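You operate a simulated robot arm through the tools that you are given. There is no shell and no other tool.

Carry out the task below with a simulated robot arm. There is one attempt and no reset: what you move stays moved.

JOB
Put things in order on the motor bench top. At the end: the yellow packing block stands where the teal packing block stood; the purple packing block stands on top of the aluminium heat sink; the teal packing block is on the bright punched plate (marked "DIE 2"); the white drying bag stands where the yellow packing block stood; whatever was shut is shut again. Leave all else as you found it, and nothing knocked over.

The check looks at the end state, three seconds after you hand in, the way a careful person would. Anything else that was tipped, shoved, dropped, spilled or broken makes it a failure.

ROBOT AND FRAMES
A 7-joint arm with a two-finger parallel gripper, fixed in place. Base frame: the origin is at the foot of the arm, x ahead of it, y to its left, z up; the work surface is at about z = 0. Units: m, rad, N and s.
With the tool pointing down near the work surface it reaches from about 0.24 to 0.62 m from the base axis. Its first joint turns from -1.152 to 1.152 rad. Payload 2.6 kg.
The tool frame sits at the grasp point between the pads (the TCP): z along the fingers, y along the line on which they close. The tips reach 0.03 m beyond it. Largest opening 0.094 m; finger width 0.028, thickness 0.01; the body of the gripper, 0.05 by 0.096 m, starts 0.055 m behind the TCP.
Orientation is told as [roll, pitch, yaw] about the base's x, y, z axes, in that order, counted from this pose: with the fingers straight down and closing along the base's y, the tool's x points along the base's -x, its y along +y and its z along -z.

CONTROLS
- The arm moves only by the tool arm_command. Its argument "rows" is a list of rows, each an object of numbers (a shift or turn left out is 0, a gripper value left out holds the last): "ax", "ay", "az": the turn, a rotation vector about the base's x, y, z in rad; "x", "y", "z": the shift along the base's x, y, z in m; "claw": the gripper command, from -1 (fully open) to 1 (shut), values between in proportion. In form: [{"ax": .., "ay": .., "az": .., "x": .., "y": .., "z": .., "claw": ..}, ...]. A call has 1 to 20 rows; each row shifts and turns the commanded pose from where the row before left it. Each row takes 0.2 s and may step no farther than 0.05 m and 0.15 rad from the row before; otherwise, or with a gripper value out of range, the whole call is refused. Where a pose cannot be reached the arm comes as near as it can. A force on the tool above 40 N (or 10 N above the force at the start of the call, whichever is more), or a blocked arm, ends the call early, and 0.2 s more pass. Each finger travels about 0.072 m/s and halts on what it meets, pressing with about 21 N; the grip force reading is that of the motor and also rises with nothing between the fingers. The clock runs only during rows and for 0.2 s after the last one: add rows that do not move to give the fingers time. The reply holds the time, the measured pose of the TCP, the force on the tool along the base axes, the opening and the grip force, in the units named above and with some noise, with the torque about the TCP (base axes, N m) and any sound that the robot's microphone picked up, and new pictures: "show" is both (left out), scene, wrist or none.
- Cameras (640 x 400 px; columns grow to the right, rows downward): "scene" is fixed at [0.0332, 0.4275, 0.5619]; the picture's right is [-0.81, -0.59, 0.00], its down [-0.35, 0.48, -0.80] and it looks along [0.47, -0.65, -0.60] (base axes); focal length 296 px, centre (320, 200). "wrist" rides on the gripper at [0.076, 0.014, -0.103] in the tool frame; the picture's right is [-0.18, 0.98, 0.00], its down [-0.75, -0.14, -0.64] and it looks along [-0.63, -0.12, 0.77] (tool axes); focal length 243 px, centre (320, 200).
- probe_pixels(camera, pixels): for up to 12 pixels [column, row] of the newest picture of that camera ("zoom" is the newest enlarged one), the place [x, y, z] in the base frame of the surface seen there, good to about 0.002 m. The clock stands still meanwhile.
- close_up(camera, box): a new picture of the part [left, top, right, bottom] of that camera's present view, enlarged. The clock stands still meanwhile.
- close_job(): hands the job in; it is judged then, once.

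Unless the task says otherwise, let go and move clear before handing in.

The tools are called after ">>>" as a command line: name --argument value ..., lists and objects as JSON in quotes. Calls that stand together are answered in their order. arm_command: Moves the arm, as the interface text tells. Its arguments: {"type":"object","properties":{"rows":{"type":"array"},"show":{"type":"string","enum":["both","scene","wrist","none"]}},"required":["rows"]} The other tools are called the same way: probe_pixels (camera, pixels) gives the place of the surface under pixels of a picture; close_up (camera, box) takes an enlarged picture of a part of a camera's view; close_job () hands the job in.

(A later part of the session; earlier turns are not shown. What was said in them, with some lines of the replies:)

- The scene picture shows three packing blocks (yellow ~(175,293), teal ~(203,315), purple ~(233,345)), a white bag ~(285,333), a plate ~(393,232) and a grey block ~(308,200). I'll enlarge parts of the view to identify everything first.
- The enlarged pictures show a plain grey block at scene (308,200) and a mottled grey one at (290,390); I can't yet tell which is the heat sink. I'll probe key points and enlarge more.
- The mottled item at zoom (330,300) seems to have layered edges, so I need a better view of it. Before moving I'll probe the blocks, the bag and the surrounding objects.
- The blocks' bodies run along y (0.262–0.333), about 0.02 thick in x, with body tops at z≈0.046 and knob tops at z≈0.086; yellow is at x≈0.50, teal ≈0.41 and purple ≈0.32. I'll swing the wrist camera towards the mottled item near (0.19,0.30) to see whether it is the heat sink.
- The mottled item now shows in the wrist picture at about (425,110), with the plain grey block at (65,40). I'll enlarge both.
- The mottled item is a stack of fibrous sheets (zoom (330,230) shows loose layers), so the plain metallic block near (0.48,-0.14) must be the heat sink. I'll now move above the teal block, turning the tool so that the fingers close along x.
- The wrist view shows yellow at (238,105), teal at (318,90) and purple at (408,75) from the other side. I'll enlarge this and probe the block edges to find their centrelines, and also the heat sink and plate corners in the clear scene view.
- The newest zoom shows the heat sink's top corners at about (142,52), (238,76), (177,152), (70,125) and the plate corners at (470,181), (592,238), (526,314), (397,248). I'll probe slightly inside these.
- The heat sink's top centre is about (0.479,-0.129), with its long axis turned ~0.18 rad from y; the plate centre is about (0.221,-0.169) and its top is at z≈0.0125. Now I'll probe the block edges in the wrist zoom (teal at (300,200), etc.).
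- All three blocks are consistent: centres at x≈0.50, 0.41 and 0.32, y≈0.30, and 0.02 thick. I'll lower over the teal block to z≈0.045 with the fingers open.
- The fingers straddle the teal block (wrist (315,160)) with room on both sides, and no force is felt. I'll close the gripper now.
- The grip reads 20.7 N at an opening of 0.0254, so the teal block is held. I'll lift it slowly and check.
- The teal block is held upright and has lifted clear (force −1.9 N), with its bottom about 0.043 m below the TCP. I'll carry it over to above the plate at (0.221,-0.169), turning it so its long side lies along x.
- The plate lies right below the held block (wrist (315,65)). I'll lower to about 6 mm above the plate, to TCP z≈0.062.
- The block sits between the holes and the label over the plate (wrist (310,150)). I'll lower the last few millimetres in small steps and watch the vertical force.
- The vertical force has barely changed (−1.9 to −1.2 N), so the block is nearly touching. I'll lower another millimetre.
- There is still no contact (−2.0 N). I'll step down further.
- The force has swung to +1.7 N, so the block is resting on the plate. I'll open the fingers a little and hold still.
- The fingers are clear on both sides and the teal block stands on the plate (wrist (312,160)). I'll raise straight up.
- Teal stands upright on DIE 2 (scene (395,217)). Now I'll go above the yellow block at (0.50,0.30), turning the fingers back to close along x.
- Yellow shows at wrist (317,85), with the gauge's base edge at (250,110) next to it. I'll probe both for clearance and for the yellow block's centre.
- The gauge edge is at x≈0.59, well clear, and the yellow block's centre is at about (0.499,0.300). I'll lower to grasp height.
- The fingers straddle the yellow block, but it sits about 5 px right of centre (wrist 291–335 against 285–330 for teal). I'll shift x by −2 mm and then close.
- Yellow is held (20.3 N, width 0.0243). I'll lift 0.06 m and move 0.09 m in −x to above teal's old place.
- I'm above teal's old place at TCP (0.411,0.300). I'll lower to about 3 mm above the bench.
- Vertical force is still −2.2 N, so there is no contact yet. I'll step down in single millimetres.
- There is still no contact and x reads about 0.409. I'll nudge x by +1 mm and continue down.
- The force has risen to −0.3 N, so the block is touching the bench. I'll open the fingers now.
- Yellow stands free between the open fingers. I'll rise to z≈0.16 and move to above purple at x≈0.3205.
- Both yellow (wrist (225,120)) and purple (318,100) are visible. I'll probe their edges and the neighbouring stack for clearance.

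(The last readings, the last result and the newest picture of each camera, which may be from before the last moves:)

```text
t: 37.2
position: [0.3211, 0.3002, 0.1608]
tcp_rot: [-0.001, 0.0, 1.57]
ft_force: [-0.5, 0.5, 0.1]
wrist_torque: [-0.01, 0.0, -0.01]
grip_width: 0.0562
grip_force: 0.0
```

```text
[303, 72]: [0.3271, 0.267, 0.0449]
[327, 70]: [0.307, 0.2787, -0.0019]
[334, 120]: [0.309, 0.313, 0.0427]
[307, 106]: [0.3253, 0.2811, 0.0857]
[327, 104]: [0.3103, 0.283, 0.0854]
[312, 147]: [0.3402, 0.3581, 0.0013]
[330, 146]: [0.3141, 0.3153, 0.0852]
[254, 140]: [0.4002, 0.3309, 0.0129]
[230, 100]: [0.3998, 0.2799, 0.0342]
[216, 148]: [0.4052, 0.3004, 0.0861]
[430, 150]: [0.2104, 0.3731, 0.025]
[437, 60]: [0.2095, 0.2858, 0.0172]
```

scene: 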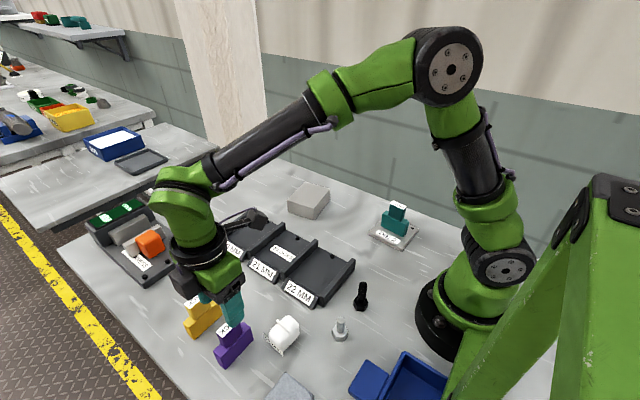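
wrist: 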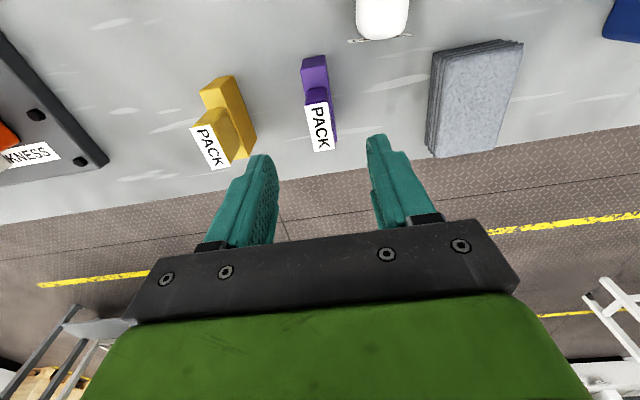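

Yellow's near face is at x=0.400, the same as teal's was. Purple is centred at x≈0.320, so I'll lower onto it.

>>> arm_command --rows '[{"x": -0.0005, "z": -0.03}, {"z": -0.03}, {"z": -0.03}, {"z": -0.017}, {"z": -0.01}, {"x": 0}, {"x": 0}]' --show "wrist"

```text
t: 38.8
position: [0.3203, 0.2999, 0.0436]
tcp_rot: [0.001, 0.0, 1.57]
ft_force: [-0.5, -0.5, 1.2]
wrist_torque: [-0.02, -0.03, -0.02]
grip_width: 0.0564
grip_force: 0.0
```

wrist: 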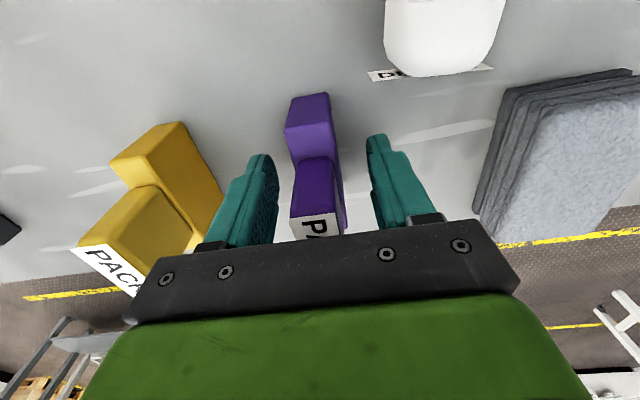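

The fingers straddle purple, centred at wrist (310,150), and clear of yellow. I'll close and lift.

>>> arm_command --rows '[{"claw": 0.2}, {"claw": 0.4}, {"claw": 1}, {"claw": 1}, {"claw": 1}, {"claw": 1}]' --show "none"

>>> arm_command --rows '[{"z": 0.01}, {"z": 0.02}, {"z": 0.03}, {"z": 0.04}, {"z": 0.04}, {"z": 0.04}, {"x": 0}]'

```text
t: 40.2
position: [0.3198, 0.2996, 0.0446]
tcp_rot: [0.001, 0.001, 1.57]
ft_force: [1.2, -0.2, -0.3]
wrist_torque: [-0.09, -0.02, -0.01]
grip_width: 0.0262
grip_force: 20.8
```

```text
t: 41.8
position: [0.3187, 0.2996, 0.2252]
tcp_rot: [0.001, 0.001, 1.569]
ft_force: [-0.3, -0.5, -2.3]
wrist_torque: [0.01, -0.01, 0.0]
grip_width: 0.0266
grip_force: 20.9
```

scene: 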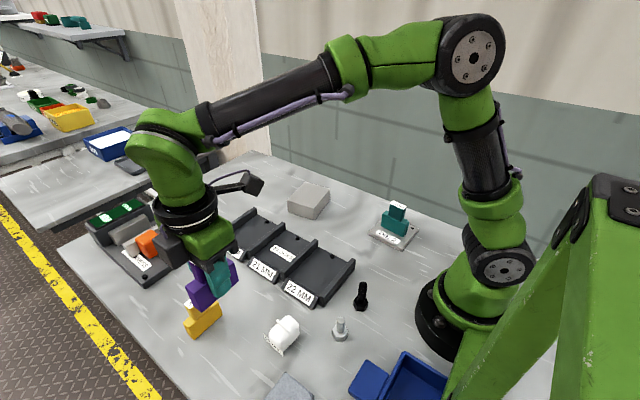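
wrist: 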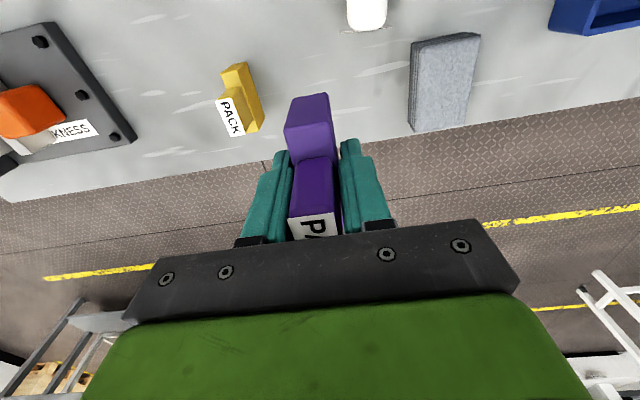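

Purple is held upright (−2.3 N). I'll carry it to above the heat sink at (0.479,-0.129), turning to yaw −1.388 so its long side follows the heat sink's long side.

>>> arm_command --rows '[{"az": -0.1479, "x": 0.008, "y": -0.02143}, {"az": -0.1479, "x": 0.008, "y": -0.02143}, {"az": -0.1479, "x": 0.008, "y": -0.02143}, {"az": -0.1479, "x": 0.008, "y": -0.02143}, {"az": -0.1479, "x": 0.008, "y": -0.02143}, {"az": -0.1479, "x": 0.008, "y": -0.02143}, {"az": -0.1479, "x": 0.008, "y": -0.02143}, {"az": -0.1479, "x": 0.008, "y": -0.02143}, {"az": -0.1479, "x": 0.008, "y": -0.02143}, {"az": -0.1479, "x": 0.008, "y": -0.02143}, {"az": -0.1479, "x": 0.008, "y": -0.02143}, {"az": -0.1479, "x": 0.008, "y": -0.02143}, {"az": -0.1479, "x": 0.008, "y": -0.02143}, {"az": -0.1479, "x": 0.008, "y": -0.02143}, {"az": -0.1479, "x": 0.008, "y": -0.02143}, {"az": -0.1479, "x": 0.008, "y": -0.02143}, {"az": -0.1479, "x": 0.008, "y": -0.02143}, {"az": -0.1479, "x": 0.008, "y": -0.02143}, {"az": -0.1479, "x": 0.008, "y": -0.02143}, {"az": -0.1479, "x": 0.008, "y": -0.02143}]'

```text
t: 46.0
position: [0.4802, -0.1302, 0.2228]
tcp_rot: [0.001, 0.001, -1.389]
ft_force: [0.1, -0.2, -1.8]
wrist_torque: [-0.03, 0.03, -0.04]
grip_width: 0.0263
grip_force: 20.9
```

scene: 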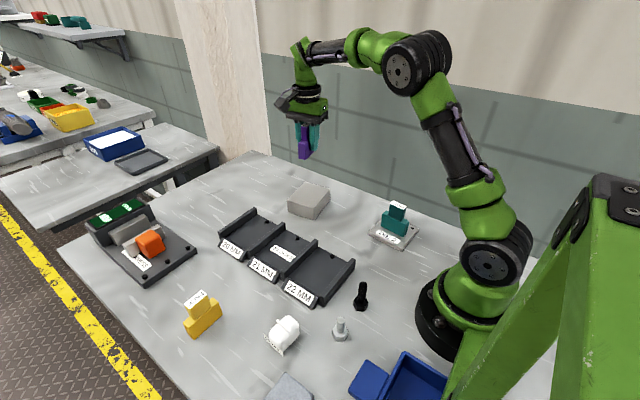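
wrist: 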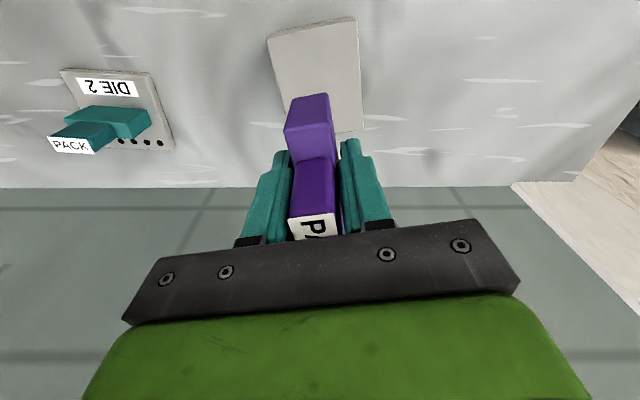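

The heat sink is squarely below (wrist (315,75)). I'll lower to about 5 mm above its top.

>>> arm_command --rows '[{"z": -0.035}, {"z": -0.035}, {"z": -0.03}, {"z": -0.018}, {"z": -0.009}, {"x": 0}, {"x": 0}]'

```text
t: 47.6
position: [0.4783, -0.1281, 0.0955]
tcp_rot: [0.0, 0.0, -1.389]
ft_force: [0.5, 0.2, -2.7]
wrist_torque: [0.03, 0.0, 0.01]
grip_width: 0.0265
grip_force: 21.0
```

scene: 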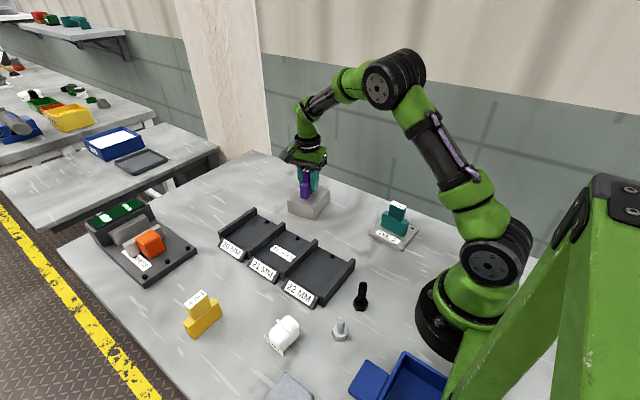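
wrist: 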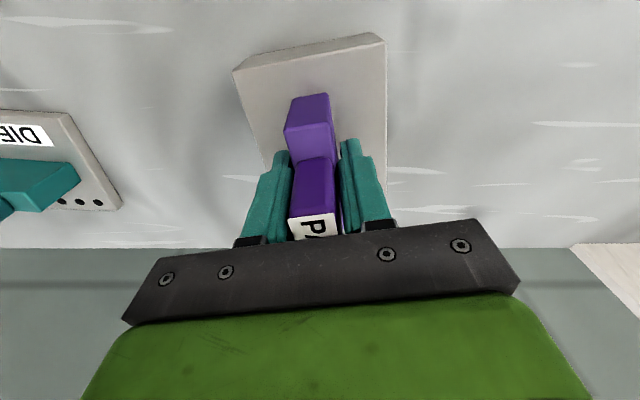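

The block is centred over the heat sink top (wrist (310,110)). I'll take the last millimetres in small steps, watching the force.

>>> arm_command --rows '[{"z": -0.0015}, {"z": -0.0015}, {"x": 0}, {"x": 0}]' --show "none"

>>> arm_command --rows '[{"z": -0.001}, {"x": 0}, {"x": 0}]' --show "none"

```text
t: 48.6
position: [0.4796, -0.127, 0.0935]
tcp_rot: [0.002, -0.001, -1.388]
ft_force: [0.4, 0.4, -3.5]
wrist_torque: [0.04, 0.0, 0.01]
grip_width: 0.0262
grip_force: 21.1
```

```text
t: 49.4
position: [0.4805, -0.1273, 0.0931]
tcp_rot: [0.001, 0.001, -1.387]
ft_force: [-0.5, 1.0, -2.6]
wrist_torque: [0.0, 0.01, 0.01]
grip_width: 0.026
grip_force: 21.0
```

No contact yet (−2.6 N); I'll keep stepping down.

>>> arm_command --rows '[{"z": -0.001}, {"x": 0}, {"x": 0}]' --show "none"

>>> arm_command --rows '[{"z": -0.0007}, {"x": 0}, {"x": 0}]' --show "none"

```text
t: 50.2
position: [0.4788, -0.1277, 0.0931]
tcp_rot: [-0.001, 0.0, -1.386]
ft_force: [-0.9, 0.8, -2.0]
wrist_torque: [0.01, 0.03, 0.02]
grip_width: 0.0265
grip_force: 21.2
```

```text
t: 51.0
position: [0.4799, -0.1278, 0.091]
tcp_rot: [0.0, -0.001, -1.387]
ft_force: [-0.1, -1.7, -2.8]
wrist_torque: [0.01, 0.02, 0.03]
grip_width: 0.0263
grip_force: 21.5
```

>>> arm_command --rows '[{"z": -0.0007}, {"x": 0}, {"x": 0}]' --show "none"

>>> arm_command --rows '[{"z": -0.0006}, {"x": 0}, {"x": 0}]' --show "none"

```text
t: 51.8
position: [0.4797, -0.1283, 0.0915]
tcp_rot: [-0.001, -0.001, -1.388]
ft_force: [0.7, 0.3, -1.8]
wrist_torque: [0.02, -0.01, 0.0]
grip_width: 0.0266
grip_force: 21.2
```

```text
t: 52.6
position: [0.4795, -0.1286, 0.0896]
tcp_rot: [-0.001, 0.001, -1.386]
ft_force: [-0.1, -0.8, -2.9]
wrist_torque: [0.01, 0.0, 0.0]
grip_width: 0.0264
grip_force: 21.4
```

Still −2.9 N. I'll look at the gap in an enlarged scene view before stepping on.

>>> close_up --camera "scene" --box '[275, 155, 345, 225]'

>>> arm_command --rows '[{"z": -0.0006}, {"x": 0}, {"x": 0}]' --show "none"

```text
5.71 times, centred on (310, 190) of scene
```

zoom: 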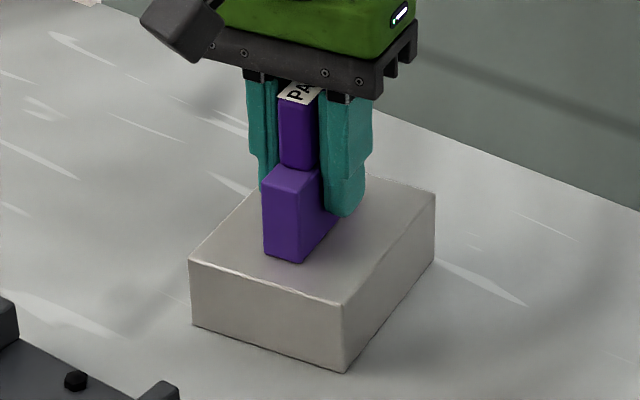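

```text
t: 53.4
position: [0.4806, -0.128, 0.0899]
tcp_rot: [0.0, 0.0, -1.388]
ft_force: [-0.1, -0.6, -2.5]
wrist_torque: [0.0, 0.02, -0.01]
grip_width: 0.0265
grip_force: 21.1
```

The gap is tiny but there is still no contact (−2.5 N). Continuing down.

>>> arm_command --rows '[{"z": -0.0007}, {"x": 0}, {"x": 0}]' --show "none"

>>> arm_command --rows '[{"z": -0.0006}, {"x": 0}, {"x": 0}]' --show "none"

```text
t: 54.2
position: [0.4808, -0.1289, 0.0893]
tcp_rot: [0.001, -0.001, -1.386]
ft_force: [-1.5, 1.0, 3.0]
wrist_torque: [-0.03, 0.06, -0.04]
grip_width: 0.0263
grip_force: 20.6
```

```text
t: 55.0
position: [0.4808, -0.1288, 0.0891]
tcp_rot: [0.001, 0.0, -1.388]
ft_force: [1.0, 0.3, 8.4]
wrist_torque: [0.12, 0.06, -0.01]
grip_width: 0.0263
grip_force: 21.3
```

The force jumped to +8.4 N, so purple is firmly on the heat sink. I'll open the fingers.

>>> arm_command --rows '[{"z": 0.0005}, {"claw": 0.4}, {"claw": 0.2}, {"claw": -0.1}, {"claw": -0.1}, {"x": 0}]' --show "wrist"

```text
t: 56.4
position: [0.4795, -0.1275, 0.0889]
tcp_rot: [0.0, 0.0, -1.387]
ft_force: [0.1, 0.6, 0.7]
wrist_torque: [-0.02, -0.03, 0.02]
grip_width: 0.0516
grip_force: 0.2
```

wrist: 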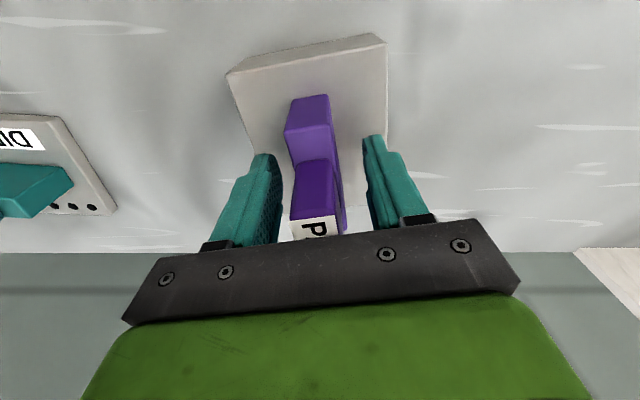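

Purple stands free on the heat sink (wrist (315,160)). I'll rise straight up.

>>> arm_command --rows '[{"z": 0.02}, {"z": 0.03}, {"z": 0.04}, {"z": 0.04}, {"z": 0.02}, {"x": 0}]' --show "scene"

>>> arm_command --rows '[{"az": 0.1479, "x": -0.0108, "y": 0.0172}, {"az": 0.1479, "x": -0.0108, "y": 0.0172}, {"az": 0.1479, "x": -0.0108, "y": 0.0172}, {"az": 0.1479, "x": -0.0108, "y": 0.0172}, {"az": 0.1479, "x": -0.0108, "y": 0.0172}, {"az": 0.1479, "x": -0.0108, "y": 0.0172}, {"az": 0.1479, "x": -0.0108, "y": 0.0172}, {"az": 0.1479, "x": -0.0108, "y": 0.0172}, {"az": 0.1479, "x": -0.0108, "y": 0.0172}, {"az": 0.1479, "x": -0.0108, "y": 0.0172}, {"az": 0.1479, "x": -0.0108, "y": 0.0172}, {"az": 0.1479, "x": -0.0108, "y": 0.0172}, {"az": 0.1479, "x": -0.0108, "y": 0.0172}, {"az": 0.1479, "x": -0.0108, "y": 0.0172}, {"az": 0.1479, "x": -0.0108, "y": 0.0172}, {"az": 0.1479, "x": -0.0108, "y": 0.0172}, {"az": 0.1479, "x": -0.0108, "y": 0.0172}, {"az": 0.1479, "x": -0.0108, "y": 0.0172}, {"az": 0.1479, "x": -0.0108, "y": 0.0172}, {"az": 0.1479, "x": -0.0108, "y": 0.0172}]'

```text
t: 57.8
position: [0.4803, -0.1266, 0.2398]
tcp_rot: [0.001, 0.0, -1.389]
ft_force: [-0.5, 0.5, 0.4]
wrist_torque: [0.0, 0.0, 0.0]
grip_width: 0.0517
grip_force: 0.0
```

scene: 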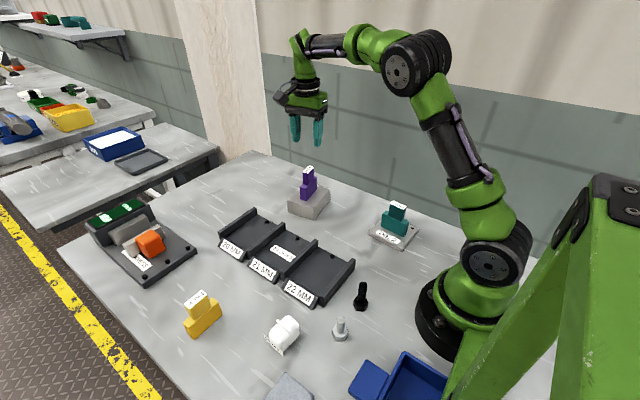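

```text
t: 62.0
position: [0.2666, 0.2161, 0.2399]
tcp_rot: [-0.002, 0.002, 1.571]
ft_force: [-1.2, 0.9, 0.2]
wrist_torque: [0.01, 0.0, 0.04]
grip_width: 0.0516
grip_force: 0.0
```

scene: 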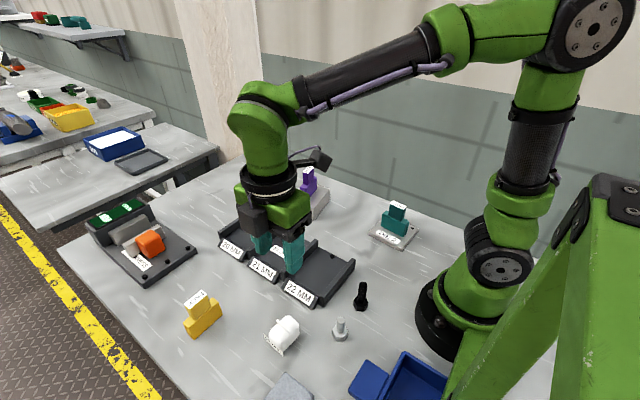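
wrist: 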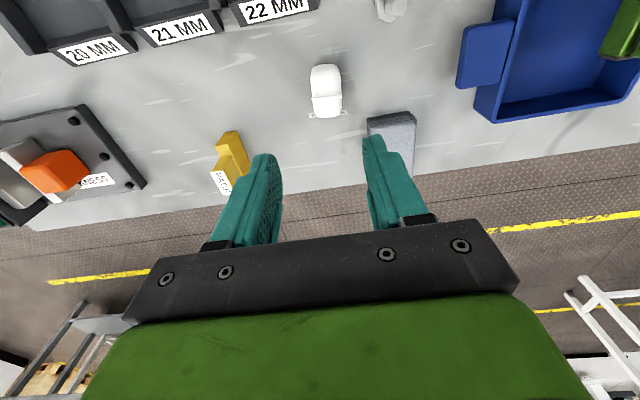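

Yellow, purple and teal all stand where they were put. The white bag shows at wrist (326,90); I'll enlarge it in both cameras.

>>> close_up --camera "scene" --box '[255, 305, 315, 365]'

>>> close_up --camera "wrist" --box '[296, 55, 360, 125]'

```text
6.67 times, centred on (285, 335) of scene
```

zoom: 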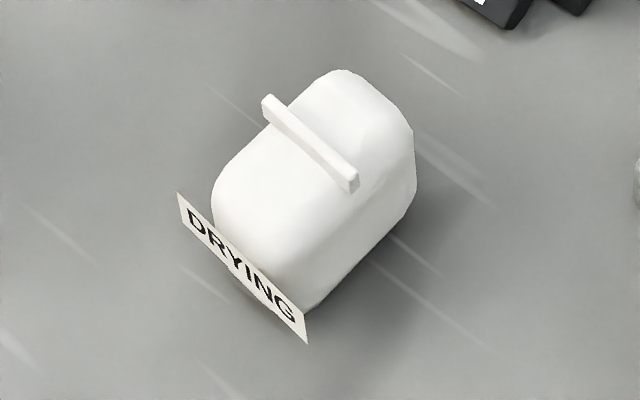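

```text
5.71 times, centred on (328, 90) of wrist
```

zoom: 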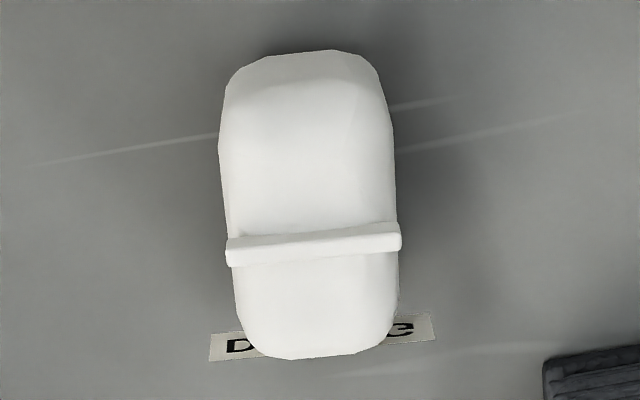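

>>> probe_pixels --camera "zoom" --pixels '[[228, 110], [230, 200], [386, 120], [392, 200], [310, 70], [310, 58], [312, 340], [236, 320], [394, 310], [215, 345], [430, 325], [310, 200]]'

>>> probe_pixels --camera "zoom" --pixels '[[224, 150], [226, 185], [390, 150], [395, 185], [229, 248], [399, 236], [315, 243], [310, 120], [310, 300], [240, 290], [385, 280], [312, 353]]'

```text
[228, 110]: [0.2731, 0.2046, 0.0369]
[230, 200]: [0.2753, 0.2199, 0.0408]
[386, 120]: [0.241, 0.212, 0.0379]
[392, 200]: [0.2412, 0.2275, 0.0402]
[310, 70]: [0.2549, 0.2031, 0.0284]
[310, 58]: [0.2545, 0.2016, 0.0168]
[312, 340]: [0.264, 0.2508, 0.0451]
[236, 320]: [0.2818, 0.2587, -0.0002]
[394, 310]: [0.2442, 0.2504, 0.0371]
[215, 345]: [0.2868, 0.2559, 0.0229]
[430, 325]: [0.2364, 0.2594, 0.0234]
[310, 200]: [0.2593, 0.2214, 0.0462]
```

```text
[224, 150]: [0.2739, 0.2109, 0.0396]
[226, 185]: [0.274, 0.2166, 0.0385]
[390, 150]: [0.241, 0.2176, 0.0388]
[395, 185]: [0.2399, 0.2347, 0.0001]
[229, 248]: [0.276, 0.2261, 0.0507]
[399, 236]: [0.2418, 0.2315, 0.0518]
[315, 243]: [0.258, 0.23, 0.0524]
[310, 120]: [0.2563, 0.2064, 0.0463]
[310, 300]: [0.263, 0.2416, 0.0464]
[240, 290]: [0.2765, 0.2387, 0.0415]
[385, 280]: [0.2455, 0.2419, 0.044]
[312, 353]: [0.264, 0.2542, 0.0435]
```

The bag spans x≈0.241–0.276 and y≈0.200–0.256, is turned about −0.10 rad, and has its ridge at z≈0.052; its tag sticks out at the +y end. I'll check the nearby bolts and the arm foot for finger clearance.

>>> probe_pixels --camera "scene" --pixels '[[340, 322], [333, 334], [341, 340], [360, 300], [278, 378], [304, 392], [300, 300], [200, 296], [190, 312], [215, 318], [186, 330], [170, 300]]'

```text
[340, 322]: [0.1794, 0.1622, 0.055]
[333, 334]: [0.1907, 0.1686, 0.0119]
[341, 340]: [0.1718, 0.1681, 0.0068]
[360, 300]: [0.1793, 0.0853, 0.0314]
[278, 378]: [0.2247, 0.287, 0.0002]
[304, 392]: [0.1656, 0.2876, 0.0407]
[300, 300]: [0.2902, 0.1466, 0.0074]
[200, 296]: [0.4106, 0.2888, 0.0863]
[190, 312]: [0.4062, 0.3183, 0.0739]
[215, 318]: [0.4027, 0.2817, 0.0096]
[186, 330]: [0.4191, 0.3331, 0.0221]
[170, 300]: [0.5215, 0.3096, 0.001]
```

The silver bolt is at (0.18,0.165), clear of the fingers. I'll align over the bag at (0.2595,0.228) with yaw 1.47 and the opening at 0.075, and lower to z≈0.11.

>>> arm_command --rows '[{"az": -0.1, "x": -0.0071, "y": 0.0119, "claw": -0.6}, {"z": -0.04}, {"z": -0.04}, {"z": -0.03}, {"z": -0.02}, {"x": 0}, {"x": 0}]'

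```text
t: 63.6
position: [0.2557, 0.2275, 0.109]
tcp_rot: [-0.001, 0.0, 1.468]
ft_force: [-0.1, 0.2, 0.1]
wrist_torque: [-0.03, 0.0, -0.01]
grip_width: 0.0752
grip_force: 0.1
```

scene: 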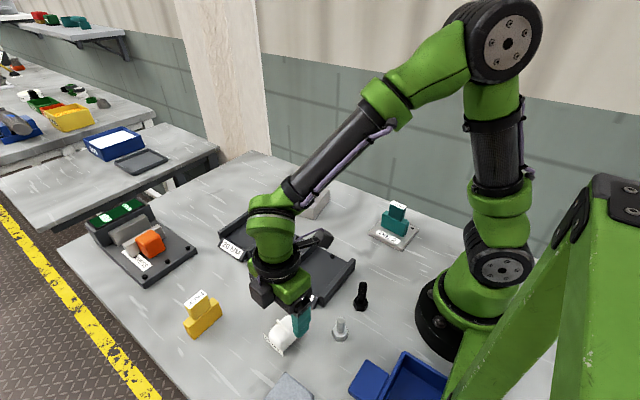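
wrist: 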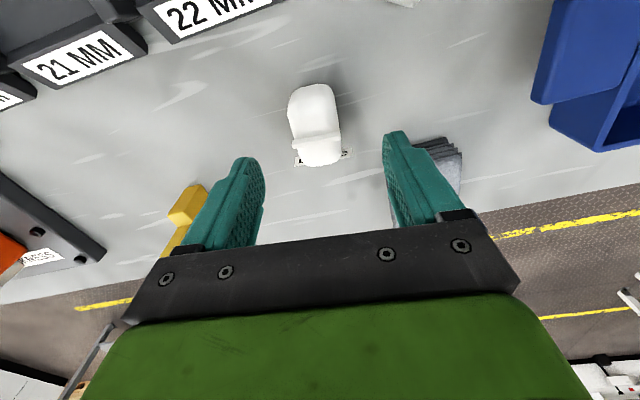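

The bag sits between the fingers at wrist (315,125). I'll check its sides once more with probes from this nearer view.

>>> close_up --camera "wrist" --box '[276, 70, 356, 180]'

```text
3.64 times, centred on (316, 125) of wrist
```

zoom: 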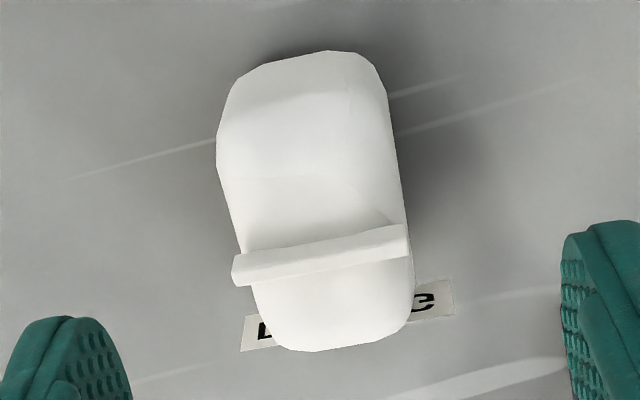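

>>> probe_pixels --camera "zoom" --pixels '[[220, 140], [222, 170], [228, 200], [386, 110], [394, 150], [400, 190], [234, 268], [407, 240], [330, 55], [320, 345], [260, 310], [410, 290]]'

```text
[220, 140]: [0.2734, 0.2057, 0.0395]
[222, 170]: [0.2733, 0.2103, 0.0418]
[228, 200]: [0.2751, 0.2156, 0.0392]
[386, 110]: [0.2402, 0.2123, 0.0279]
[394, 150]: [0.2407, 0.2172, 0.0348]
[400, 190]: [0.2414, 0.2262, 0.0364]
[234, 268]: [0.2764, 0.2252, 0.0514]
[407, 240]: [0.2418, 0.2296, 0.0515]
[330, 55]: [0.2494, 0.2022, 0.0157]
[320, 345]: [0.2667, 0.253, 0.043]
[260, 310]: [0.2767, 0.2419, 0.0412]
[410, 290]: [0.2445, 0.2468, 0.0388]
```

The bag's sides at y≈0.228 are x≈0.2418 and 0.2752, giving a centre of about 0.2585. I'll lower beside it to z≈0.042 with a +1.5 mm x correction.

>>> arm_command --rows '[{"x": 0.0015, "z": -0.02}, {"z": -0.02}, {"z": -0.015}, {"z": -0.012}, {"x": 0}, {"x": 0}]'

```text
t: 65.0
position: [0.258, 0.2289, 0.0406]
tcp_rot: [0.0, 0.0, 1.47]
ft_force: [0.4, 0.1, -0.6]
wrist_torque: [0.02, 0.0, -0.01]
grip_width: 0.0752
grip_force: 0.1
```

scene: 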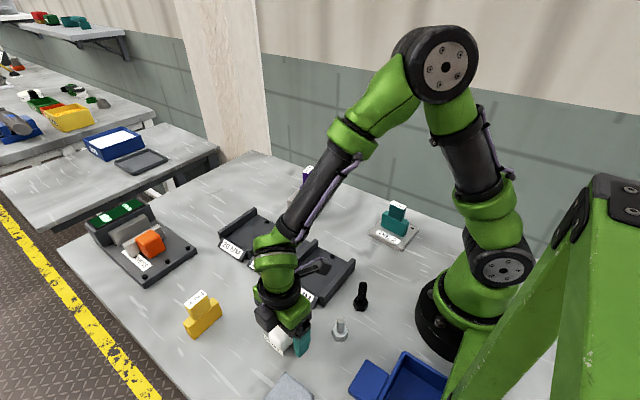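
wrist: 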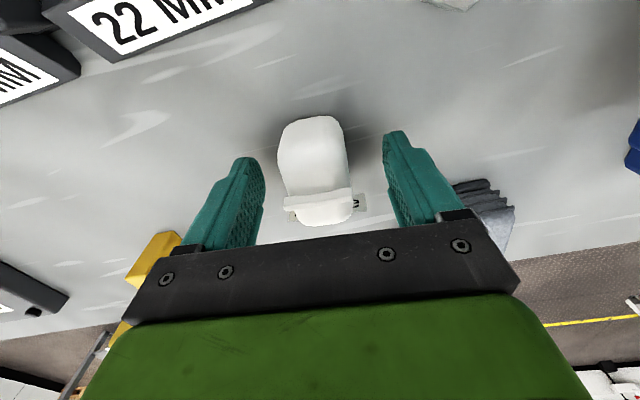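

The bag is centred between the open fingers with the tag well clear. I'll close in stages to see where contact starts.

>>> arm_command --rows '[{"claw": -0.3}, {"claw": -0.1}, {"claw": 0.0}, {"claw": 0.06}, {"claw": 0.1}, {"x": 0}]' --show "wrist"

```text
t: 66.4
position: [0.2585, 0.228, 0.0422]
tcp_rot: [0.0, 0.0, 1.471]
ft_force: [-0.7, 0.2, 0.0]
wrist_torque: [0.01, 0.0, -0.01]
grip_width: 0.0422
grip_force: 0.1
```

wrist: 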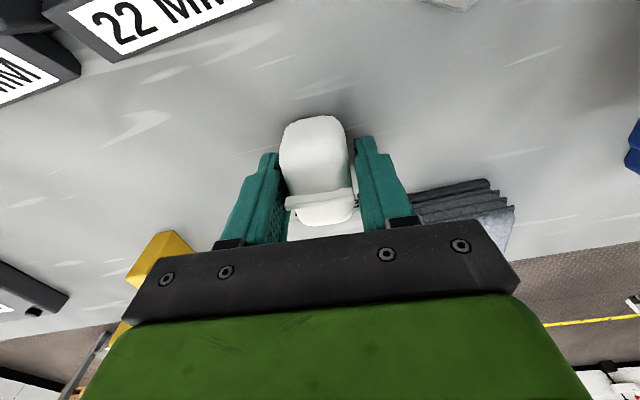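

No grip force at 0.0422 yet. I'll close further in small stages.

>>> arm_command --rows '[{"claw": 0.14}, {"claw": 0.17}, {"x": 0}]' --show "none"

>>> arm_command --rows '[{"claw": 0.2}, {"claw": 0.23}, {"x": 0}]' --show "none"

```text
t: 67.2
position: [0.2587, 0.2276, 0.0414]
tcp_rot: [0.0, 0.001, 1.469]
ft_force: [-0.2, 0.4, 0.8]
wrist_torque: [0.0, 0.0, 0.01]
grip_width: 0.0401
grip_force: 18.5
```

```text
t: 68.0
position: [0.2586, 0.2277, 0.0408]
tcp_rot: [0.0, 0.0, 1.471]
ft_force: [0.7, 1.3, -0.1]
wrist_torque: [0.01, 0.02, 0.01]
grip_width: 0.0396
grip_force: 21.1
```

The bag is gripped at 0.0396 with 21 N. I'll lift it slowly and check.

>>> arm_command --rows '[{"z": 0.005}, {"z": 0.01}, {"z": 0.015}, {"z": 0.02}, {"z": 0.03}, {"x": 0}]'

```text
t: 69.4
position: [0.2568, 0.2286, 0.1227]
tcp_rot: [-0.001, 0.001, 1.469]
ft_force: [0.1, -0.1, -0.5]
wrist_torque: [0.03, 0.0, 0.02]
grip_width: 0.04
grip_force: 21.4
```

scene: 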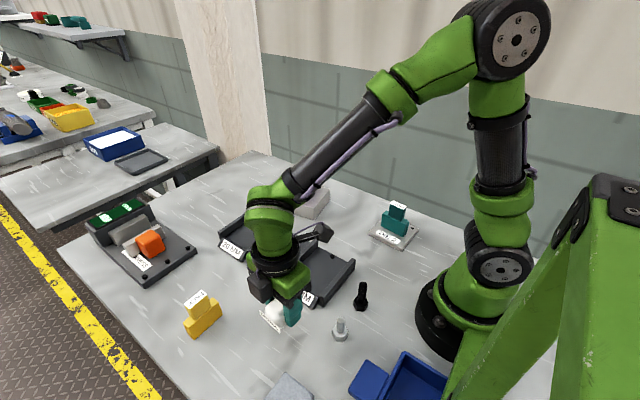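
wrist: 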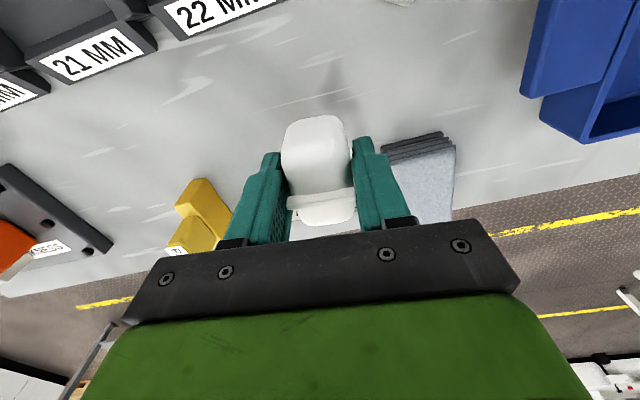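

The bag hangs between the fingers, upright (wrist (318,165)). I'll raise to z≈0.19 and carry it over to yellow's old place at (0.4995,0.300), turning to yaw π/2.

>>> arm_command --rows '[{"z": 0.035}, {"z": 0.035}, {"az": 0.02, "x": 0.03, "y": 0.009}, {"az": 0.02, "x": 0.03, "y": 0.009}, {"az": 0.02, "x": 0.03, "y": 0.009}, {"az": 0.02, "x": 0.03, "y": 0.009}, {"az": 0.02, "x": 0.03, "y": 0.009}, {"x": 0.03, "y": 0.009}, {"x": 0.03, "y": 0.009}, {"x": 0.031, "y": 0.0095}, {"x": 0}, {"x": 0}]'

```text
t: 72.0
position: [0.4978, 0.3003, 0.1922]
tcp_rot: [0.0, 0.0, 1.571]
ft_force: [-0.1, 0.0, -0.9]
wrist_torque: [0.0, -0.02, 0.01]
grip_width: 0.04
grip_force: 21.3
```

scene: 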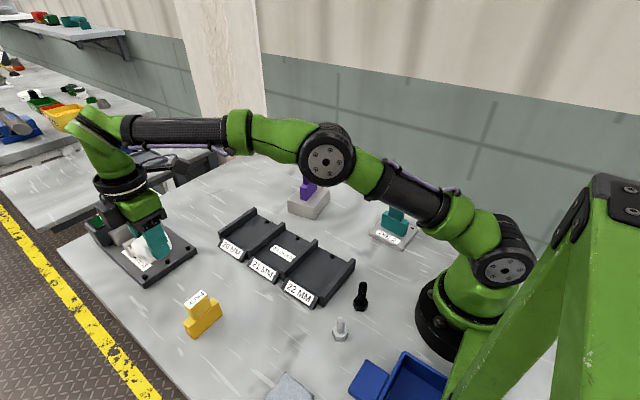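
wrist: 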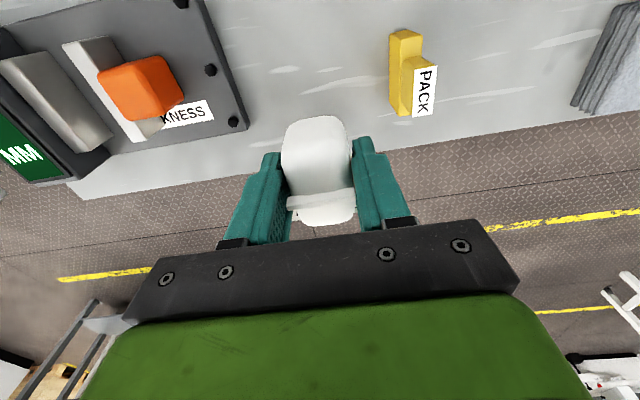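

I'm above yellow's old place. I'll lower to about 5 mm above the bench.

>>> arm_command --rows '[{"x": 0.001, "z": -0.04}, {"z": -0.04}, {"z": -0.035}, {"z": -0.02}, {"z": -0.01}, {"x": 0}, {"x": 0}]'

```text
t: 73.6
position: [0.4991, 0.3004, 0.0464]
tcp_rot: [-0.001, -0.001, 1.569]
ft_force: [-0.2, 0.3, 0.0]
wrist_torque: [0.0, 0.0, -0.04]
grip_width: 0.0397
grip_force: 21.3
```

scene: 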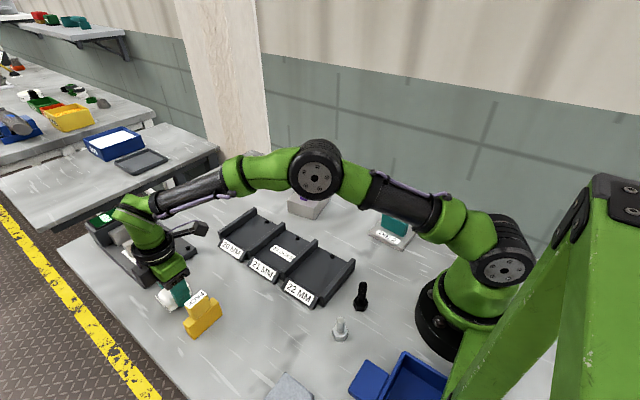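
wrist: 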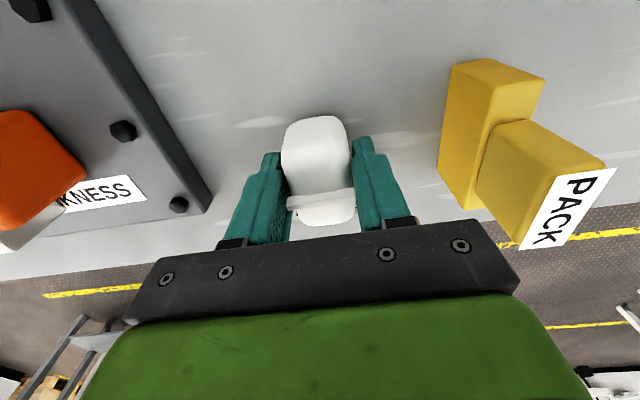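

The bag is just above the bench, with about 0.06 m to yellow. I'll step down gently until contact.

>>> arm_command --rows '[{"z": -0.0015}, {"z": -0.001}, {"x": 0}, {"x": 0}]' --show "none"

>>> arm_command --rows '[{"z": -0.001}, {"x": 0}, {"x": 0}]' --show "none"

>>> arm_command --rows '[{"z": -0.0008}, {"x": 0}, {"x": 0}]' --show "none"

```text
t: 74.6
position: [0.5011, 0.3011, 0.0456]
tcp_rot: [0.001, -0.001, 1.569]
ft_force: [0.9, -0.1, -0.5]
wrist_torque: [-0.04, -0.02, -0.03]
grip_width: 0.04
grip_force: 20.5
```

```text
t: 75.4
position: [0.5, 0.2994, 0.0446]
tcp_rot: [-0.002, 0.0, 1.57]
ft_force: [-0.7, 1.1, -0.1]
wrist_torque: [0.03, -0.03, -0.01]
grip_width: 0.0397
grip_force: 21.2
```

```text
t: 76.2
position: [0.5004, 0.3005, 0.0433]
tcp_rot: [-0.001, -0.002, 1.569]
ft_force: [0.1, -0.8, -0.6]
wrist_torque: [0.0, 0.0, 0.02]
grip_width: 0.0397
grip_force: 21.3
```

No contact yet (−0.6 N, z≈0.0433). Continuing down in small steps.

>>> arm_command --rows '[{"z": -0.0007}, {"x": 0}, {"x": 0}]' --show "none"

>>> arm_command --rows '[{"z": -0.0006}, {"x": 0}, {"x": 0}]' --show "none"

```text
t: 77.0
position: [0.5002, 0.3007, 0.0421]
tcp_rot: [0.0, 0.0, 1.569]
ft_force: [0.9, 0.8, -0.9]
wrist_torque: [-0.02, -0.01, 0.0]
grip_width: 0.0396
grip_force: 20.9
```

```text
t: 77.8
position: [0.5, 0.3003, 0.0412]
tcp_rot: [0.001, -0.001, 1.568]
ft_force: [1.2, 0.6, -0.5]
wrist_torque: [-0.06, 0.01, 0.01]
grip_width: 0.0399
grip_force: 21.2
```

>>> arm_command --rows '[{"z": -0.0006}, {"x": 0}, {"x": 0}]' --show "none"

>>> arm_command --rows '[{"z": -0.0006}, {"x": 0}, {"x": 0}]' --show "wrist"

```text
t: 78.6
position: [0.4999, 0.3004, 0.0406]
tcp_rot: [0.0, 0.001, 1.57]
ft_force: [-0.5, -0.8, 3.5]
wrist_torque: [0.02, 0.02, 0.0]
grip_width: 0.04
grip_force: 21.3
```

```text
t: 79.4
position: [0.5, 0.2999, 0.0414]
tcp_rot: [-0.002, -0.002, 1.568]
ft_force: [-2.7, -1.3, 13.6]
wrist_torque: [-0.06, 0.08, -0.02]
grip_width: 0.0399
grip_force: 20.5
```

wrist: 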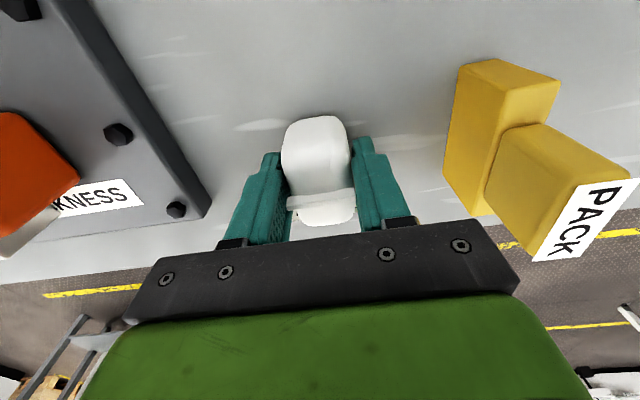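

The bag is on the bench (+13.6 N). I'll ease off 0.6 mm and open the fingers.

>>> arm_command --rows '[{"z": 0.0006}, {"claw": 0.1}, {"claw": 0.0}, {"claw": -0.2}, {"claw": -0.4}, {"x": 0}, {"x": 0}]' --show "wrist"

```text
t: 81.0
position: [0.5002, 0.2996, 0.0405]
tcp_rot: [0.0, -0.002, 1.568]
ft_force: [-0.2, 0.2, 0.7]
wrist_torque: [0.02, 0.02, -0.03]
grip_width: 0.066
grip_force: 0.0
```

wrist: 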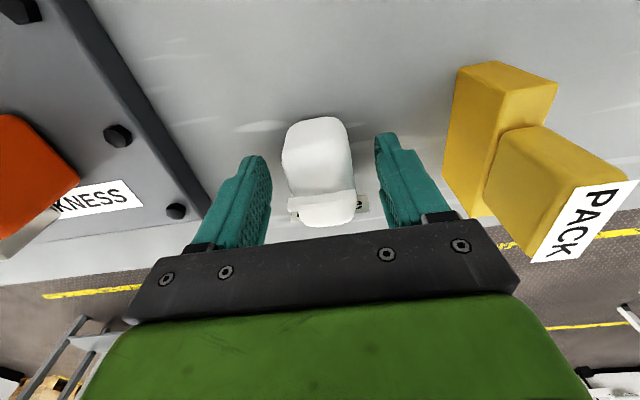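

The bag stands free between the fingers. I'll rise straight up and swing back towards the start to leave a clear view.

>>> arm_command --rows '[{"z": 0.02}, {"z": 0.03}, {"z": 0.04}, {"z": 0.04}, {"z": 0.04}, {"x": 0}]' --show "wrist"

>>> arm_command --rows '[{"az": -0.14, "x": -0.0155, "y": -0.0245, "z": 0.006}, {"az": -0.14, "x": -0.0155, "y": -0.0245, "z": 0.006}, {"az": -0.14, "x": -0.0155, "y": -0.0245, "z": 0.006}, {"az": -0.14, "x": -0.0155, "y": -0.0245, "z": 0.006}, {"az": -0.14, "x": -0.0155, "y": -0.0245, "z": 0.006}, {"az": -0.14, "x": -0.0155, "y": -0.0245, "z": 0.006}, {"az": -0.14, "x": -0.0155, "y": -0.0245, "z": 0.006}, {"az": -0.14, "x": -0.0155, "y": -0.0245, "z": 0.006}, {"az": -0.14, "x": -0.0155, "y": -0.0245, "z": 0.006}, {"az": -0.14, "x": -0.0155, "y": -0.0245, "z": 0.006}, {"az": -0.14, "x": -0.0155, "y": -0.0245, "z": 0.006, "claw": -1}, {"x": 0}, {"x": 0}]'

```text
t: 82.4
position: [0.4993, 0.2991, 0.2127]
tcp_rot: [0.001, -0.001, 1.571]
ft_force: [-0.8, 0.3, 0.7]
wrist_torque: [0.04, -0.02, -0.03]
grip_width: 0.0659
grip_force: 0.1
```

wrist: 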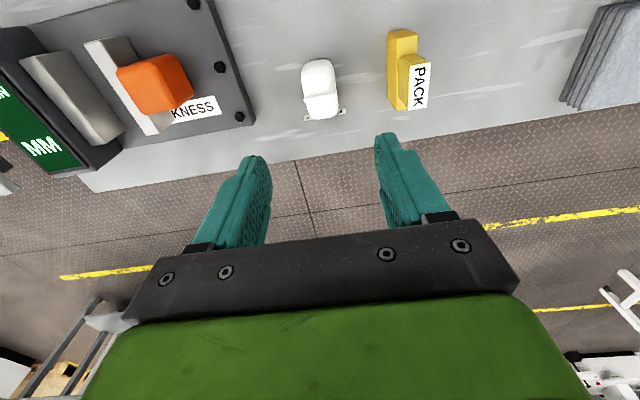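

```text
t: 85.2
position: [0.3282, 0.0304, 0.276]
tcp_rot: [0.0, 0.001, 0.03]
ft_force: [1.2, -0.2, 0.7]
wrist_torque: [0.02, 0.0, 0.03]
grip_width: 0.0941
grip_force: 0.2
```

scene: 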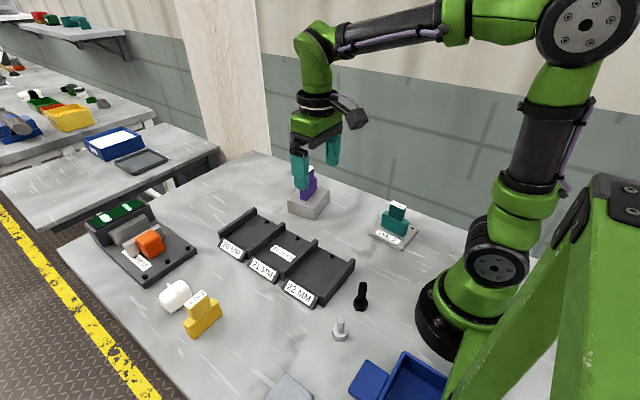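
wrist: 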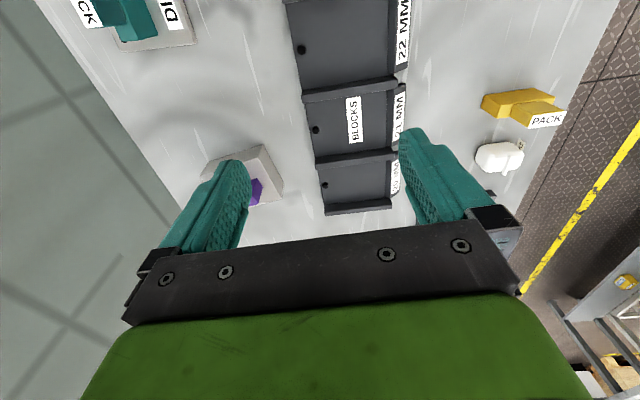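

All four items appear in place in the scene picture: bag (175,296), yellow (203,315), teal (395,218), purple (310,185). I'll enlarge and probe to verify.

>>> close_up --camera "scene" --box '[275, 160, 435, 260]'

>>> close_up --camera "scene" --box '[145, 260, 245, 350]'

```text
4.00 times, centred on (355, 210) of scene
```

zoom: 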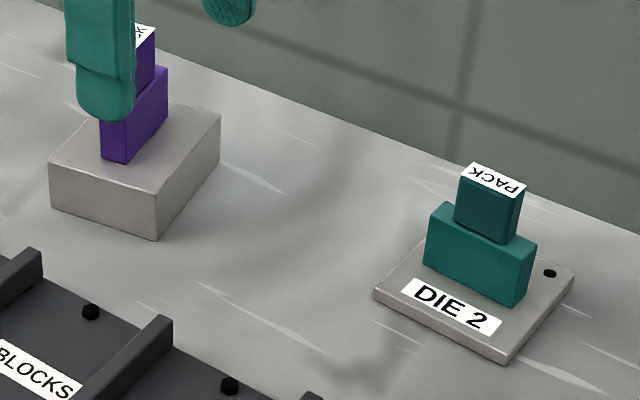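

```text
4.44 times, centred on (195, 305) of scene
```

zoom: 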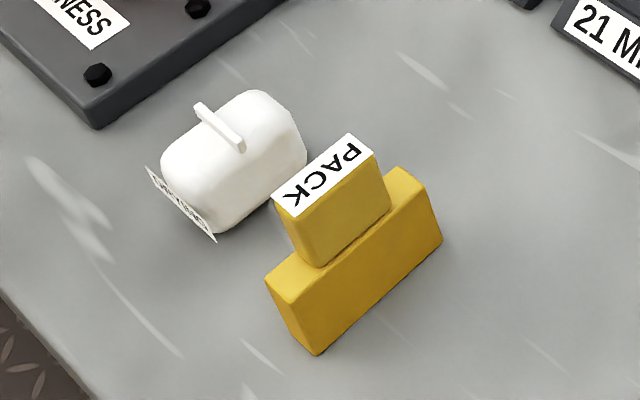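

>>> probe_pixels --camera "zoom" --pixels '[[204, 108], [241, 145], [222, 126], [165, 160], [215, 230], [290, 110], [150, 172], [214, 240], [268, 283], [316, 350], [438, 240], [320, 175]]'

>>> probe_pixels --camera "wrist" --pixels '[[478, 158], [500, 142], [521, 160], [500, 174], [483, 104], [547, 93], [530, 128], [555, 118], [510, 157], [260, 185], [215, 165], [280, 180]]'

```text
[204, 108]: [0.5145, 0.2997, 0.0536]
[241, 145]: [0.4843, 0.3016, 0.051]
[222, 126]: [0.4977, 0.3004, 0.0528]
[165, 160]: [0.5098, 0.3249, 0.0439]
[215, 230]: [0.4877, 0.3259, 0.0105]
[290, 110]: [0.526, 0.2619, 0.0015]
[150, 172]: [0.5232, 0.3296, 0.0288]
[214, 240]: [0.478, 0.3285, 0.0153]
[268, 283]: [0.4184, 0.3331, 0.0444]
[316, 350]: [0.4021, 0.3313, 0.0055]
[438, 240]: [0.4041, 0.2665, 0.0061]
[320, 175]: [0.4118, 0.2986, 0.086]
```

```text
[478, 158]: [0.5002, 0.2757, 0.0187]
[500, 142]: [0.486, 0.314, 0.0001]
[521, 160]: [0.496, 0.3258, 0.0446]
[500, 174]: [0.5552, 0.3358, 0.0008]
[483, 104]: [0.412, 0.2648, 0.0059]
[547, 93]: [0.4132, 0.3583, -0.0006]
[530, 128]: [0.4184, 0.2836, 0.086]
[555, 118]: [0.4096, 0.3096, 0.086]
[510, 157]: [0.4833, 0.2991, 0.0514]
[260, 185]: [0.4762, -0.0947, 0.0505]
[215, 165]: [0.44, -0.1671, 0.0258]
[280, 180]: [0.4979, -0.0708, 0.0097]
```

The bag is centred at about (0.4995,0.300) and yellow at (0.411,0.300), matching the original places. A finger hides purple, so I'll shift the arm slightly for one last clear look.

>>> arm_command --rows '[{"x": -0.03, "z": 0.03}, {"x": -0.03, "z": 0.03}, {"x": 0}, {"x": 0}]' --show "scene"

>>> close_up --camera "scene" --box '[265, 145, 365, 225]'

```text
t: 86.2
position: [0.2695, 0.0297, 0.3362]
tcp_rot: [0.0, 0.001, 0.03]
ft_force: [0.1, -0.1, -1.0]
wrist_torque: [0.01, 0.03, -0.01]
grip_width: 0.0938
grip_force: 0.1
```

scene: 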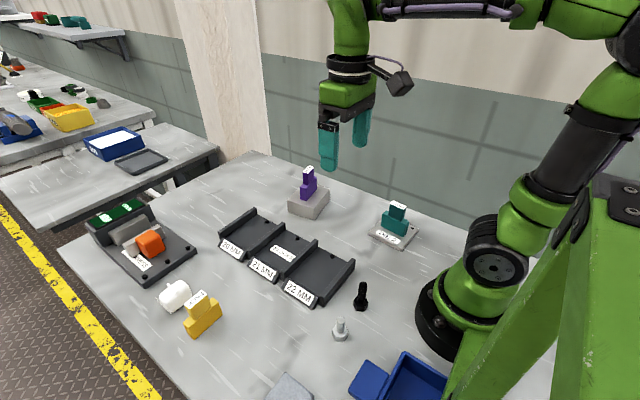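

```text
5.00 times, centred on (315, 185) of scene
```

zoom: 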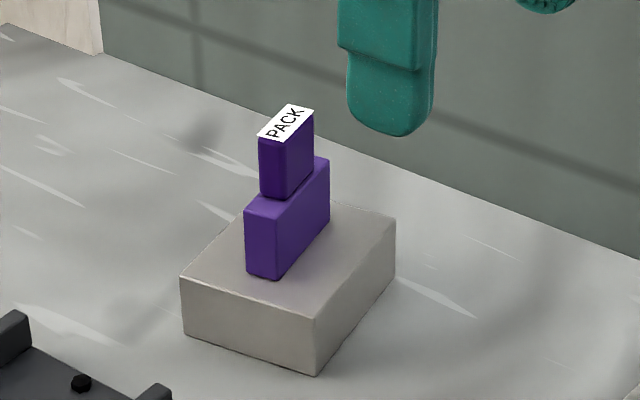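

Purple stands upright in the middle of the heat sink (zoom (285,220)). Teal is on DIE 2, yellow and the bag are in place, everything else is untouched, and the arm is clear. Handing in.

>>> close_job

```text
The job is handed in.
```

The job is handed in, and all four moves came out as asked. I checked the end positions in the camera pictures and with probes before handing in.

- **Teal packing block:** it stands upright on the plate marked "DIE 2", between the holes and the label.
- **Yellow packing block:** it stands where teal stood, centred at about (0.41, 0.30), within about 2 mm of teal's old centre.
- **Purple packing block:** it stands upright in the middle of the heat sink, lined up with its long side.
- **White drying bag:** it stands where yellow stood, centred at about (0.50, 0.30).

I took the plain metal block near (0.48, -0.13) to be the aluminium heat sink. It has no visible fins, but the only other candidate turned out to be a stack of fibrous sheets.

I saw nothing shut that needed opening, so nothing had to be shut again. I touched nothing else on the bench, and the arm was clear when I handed in.
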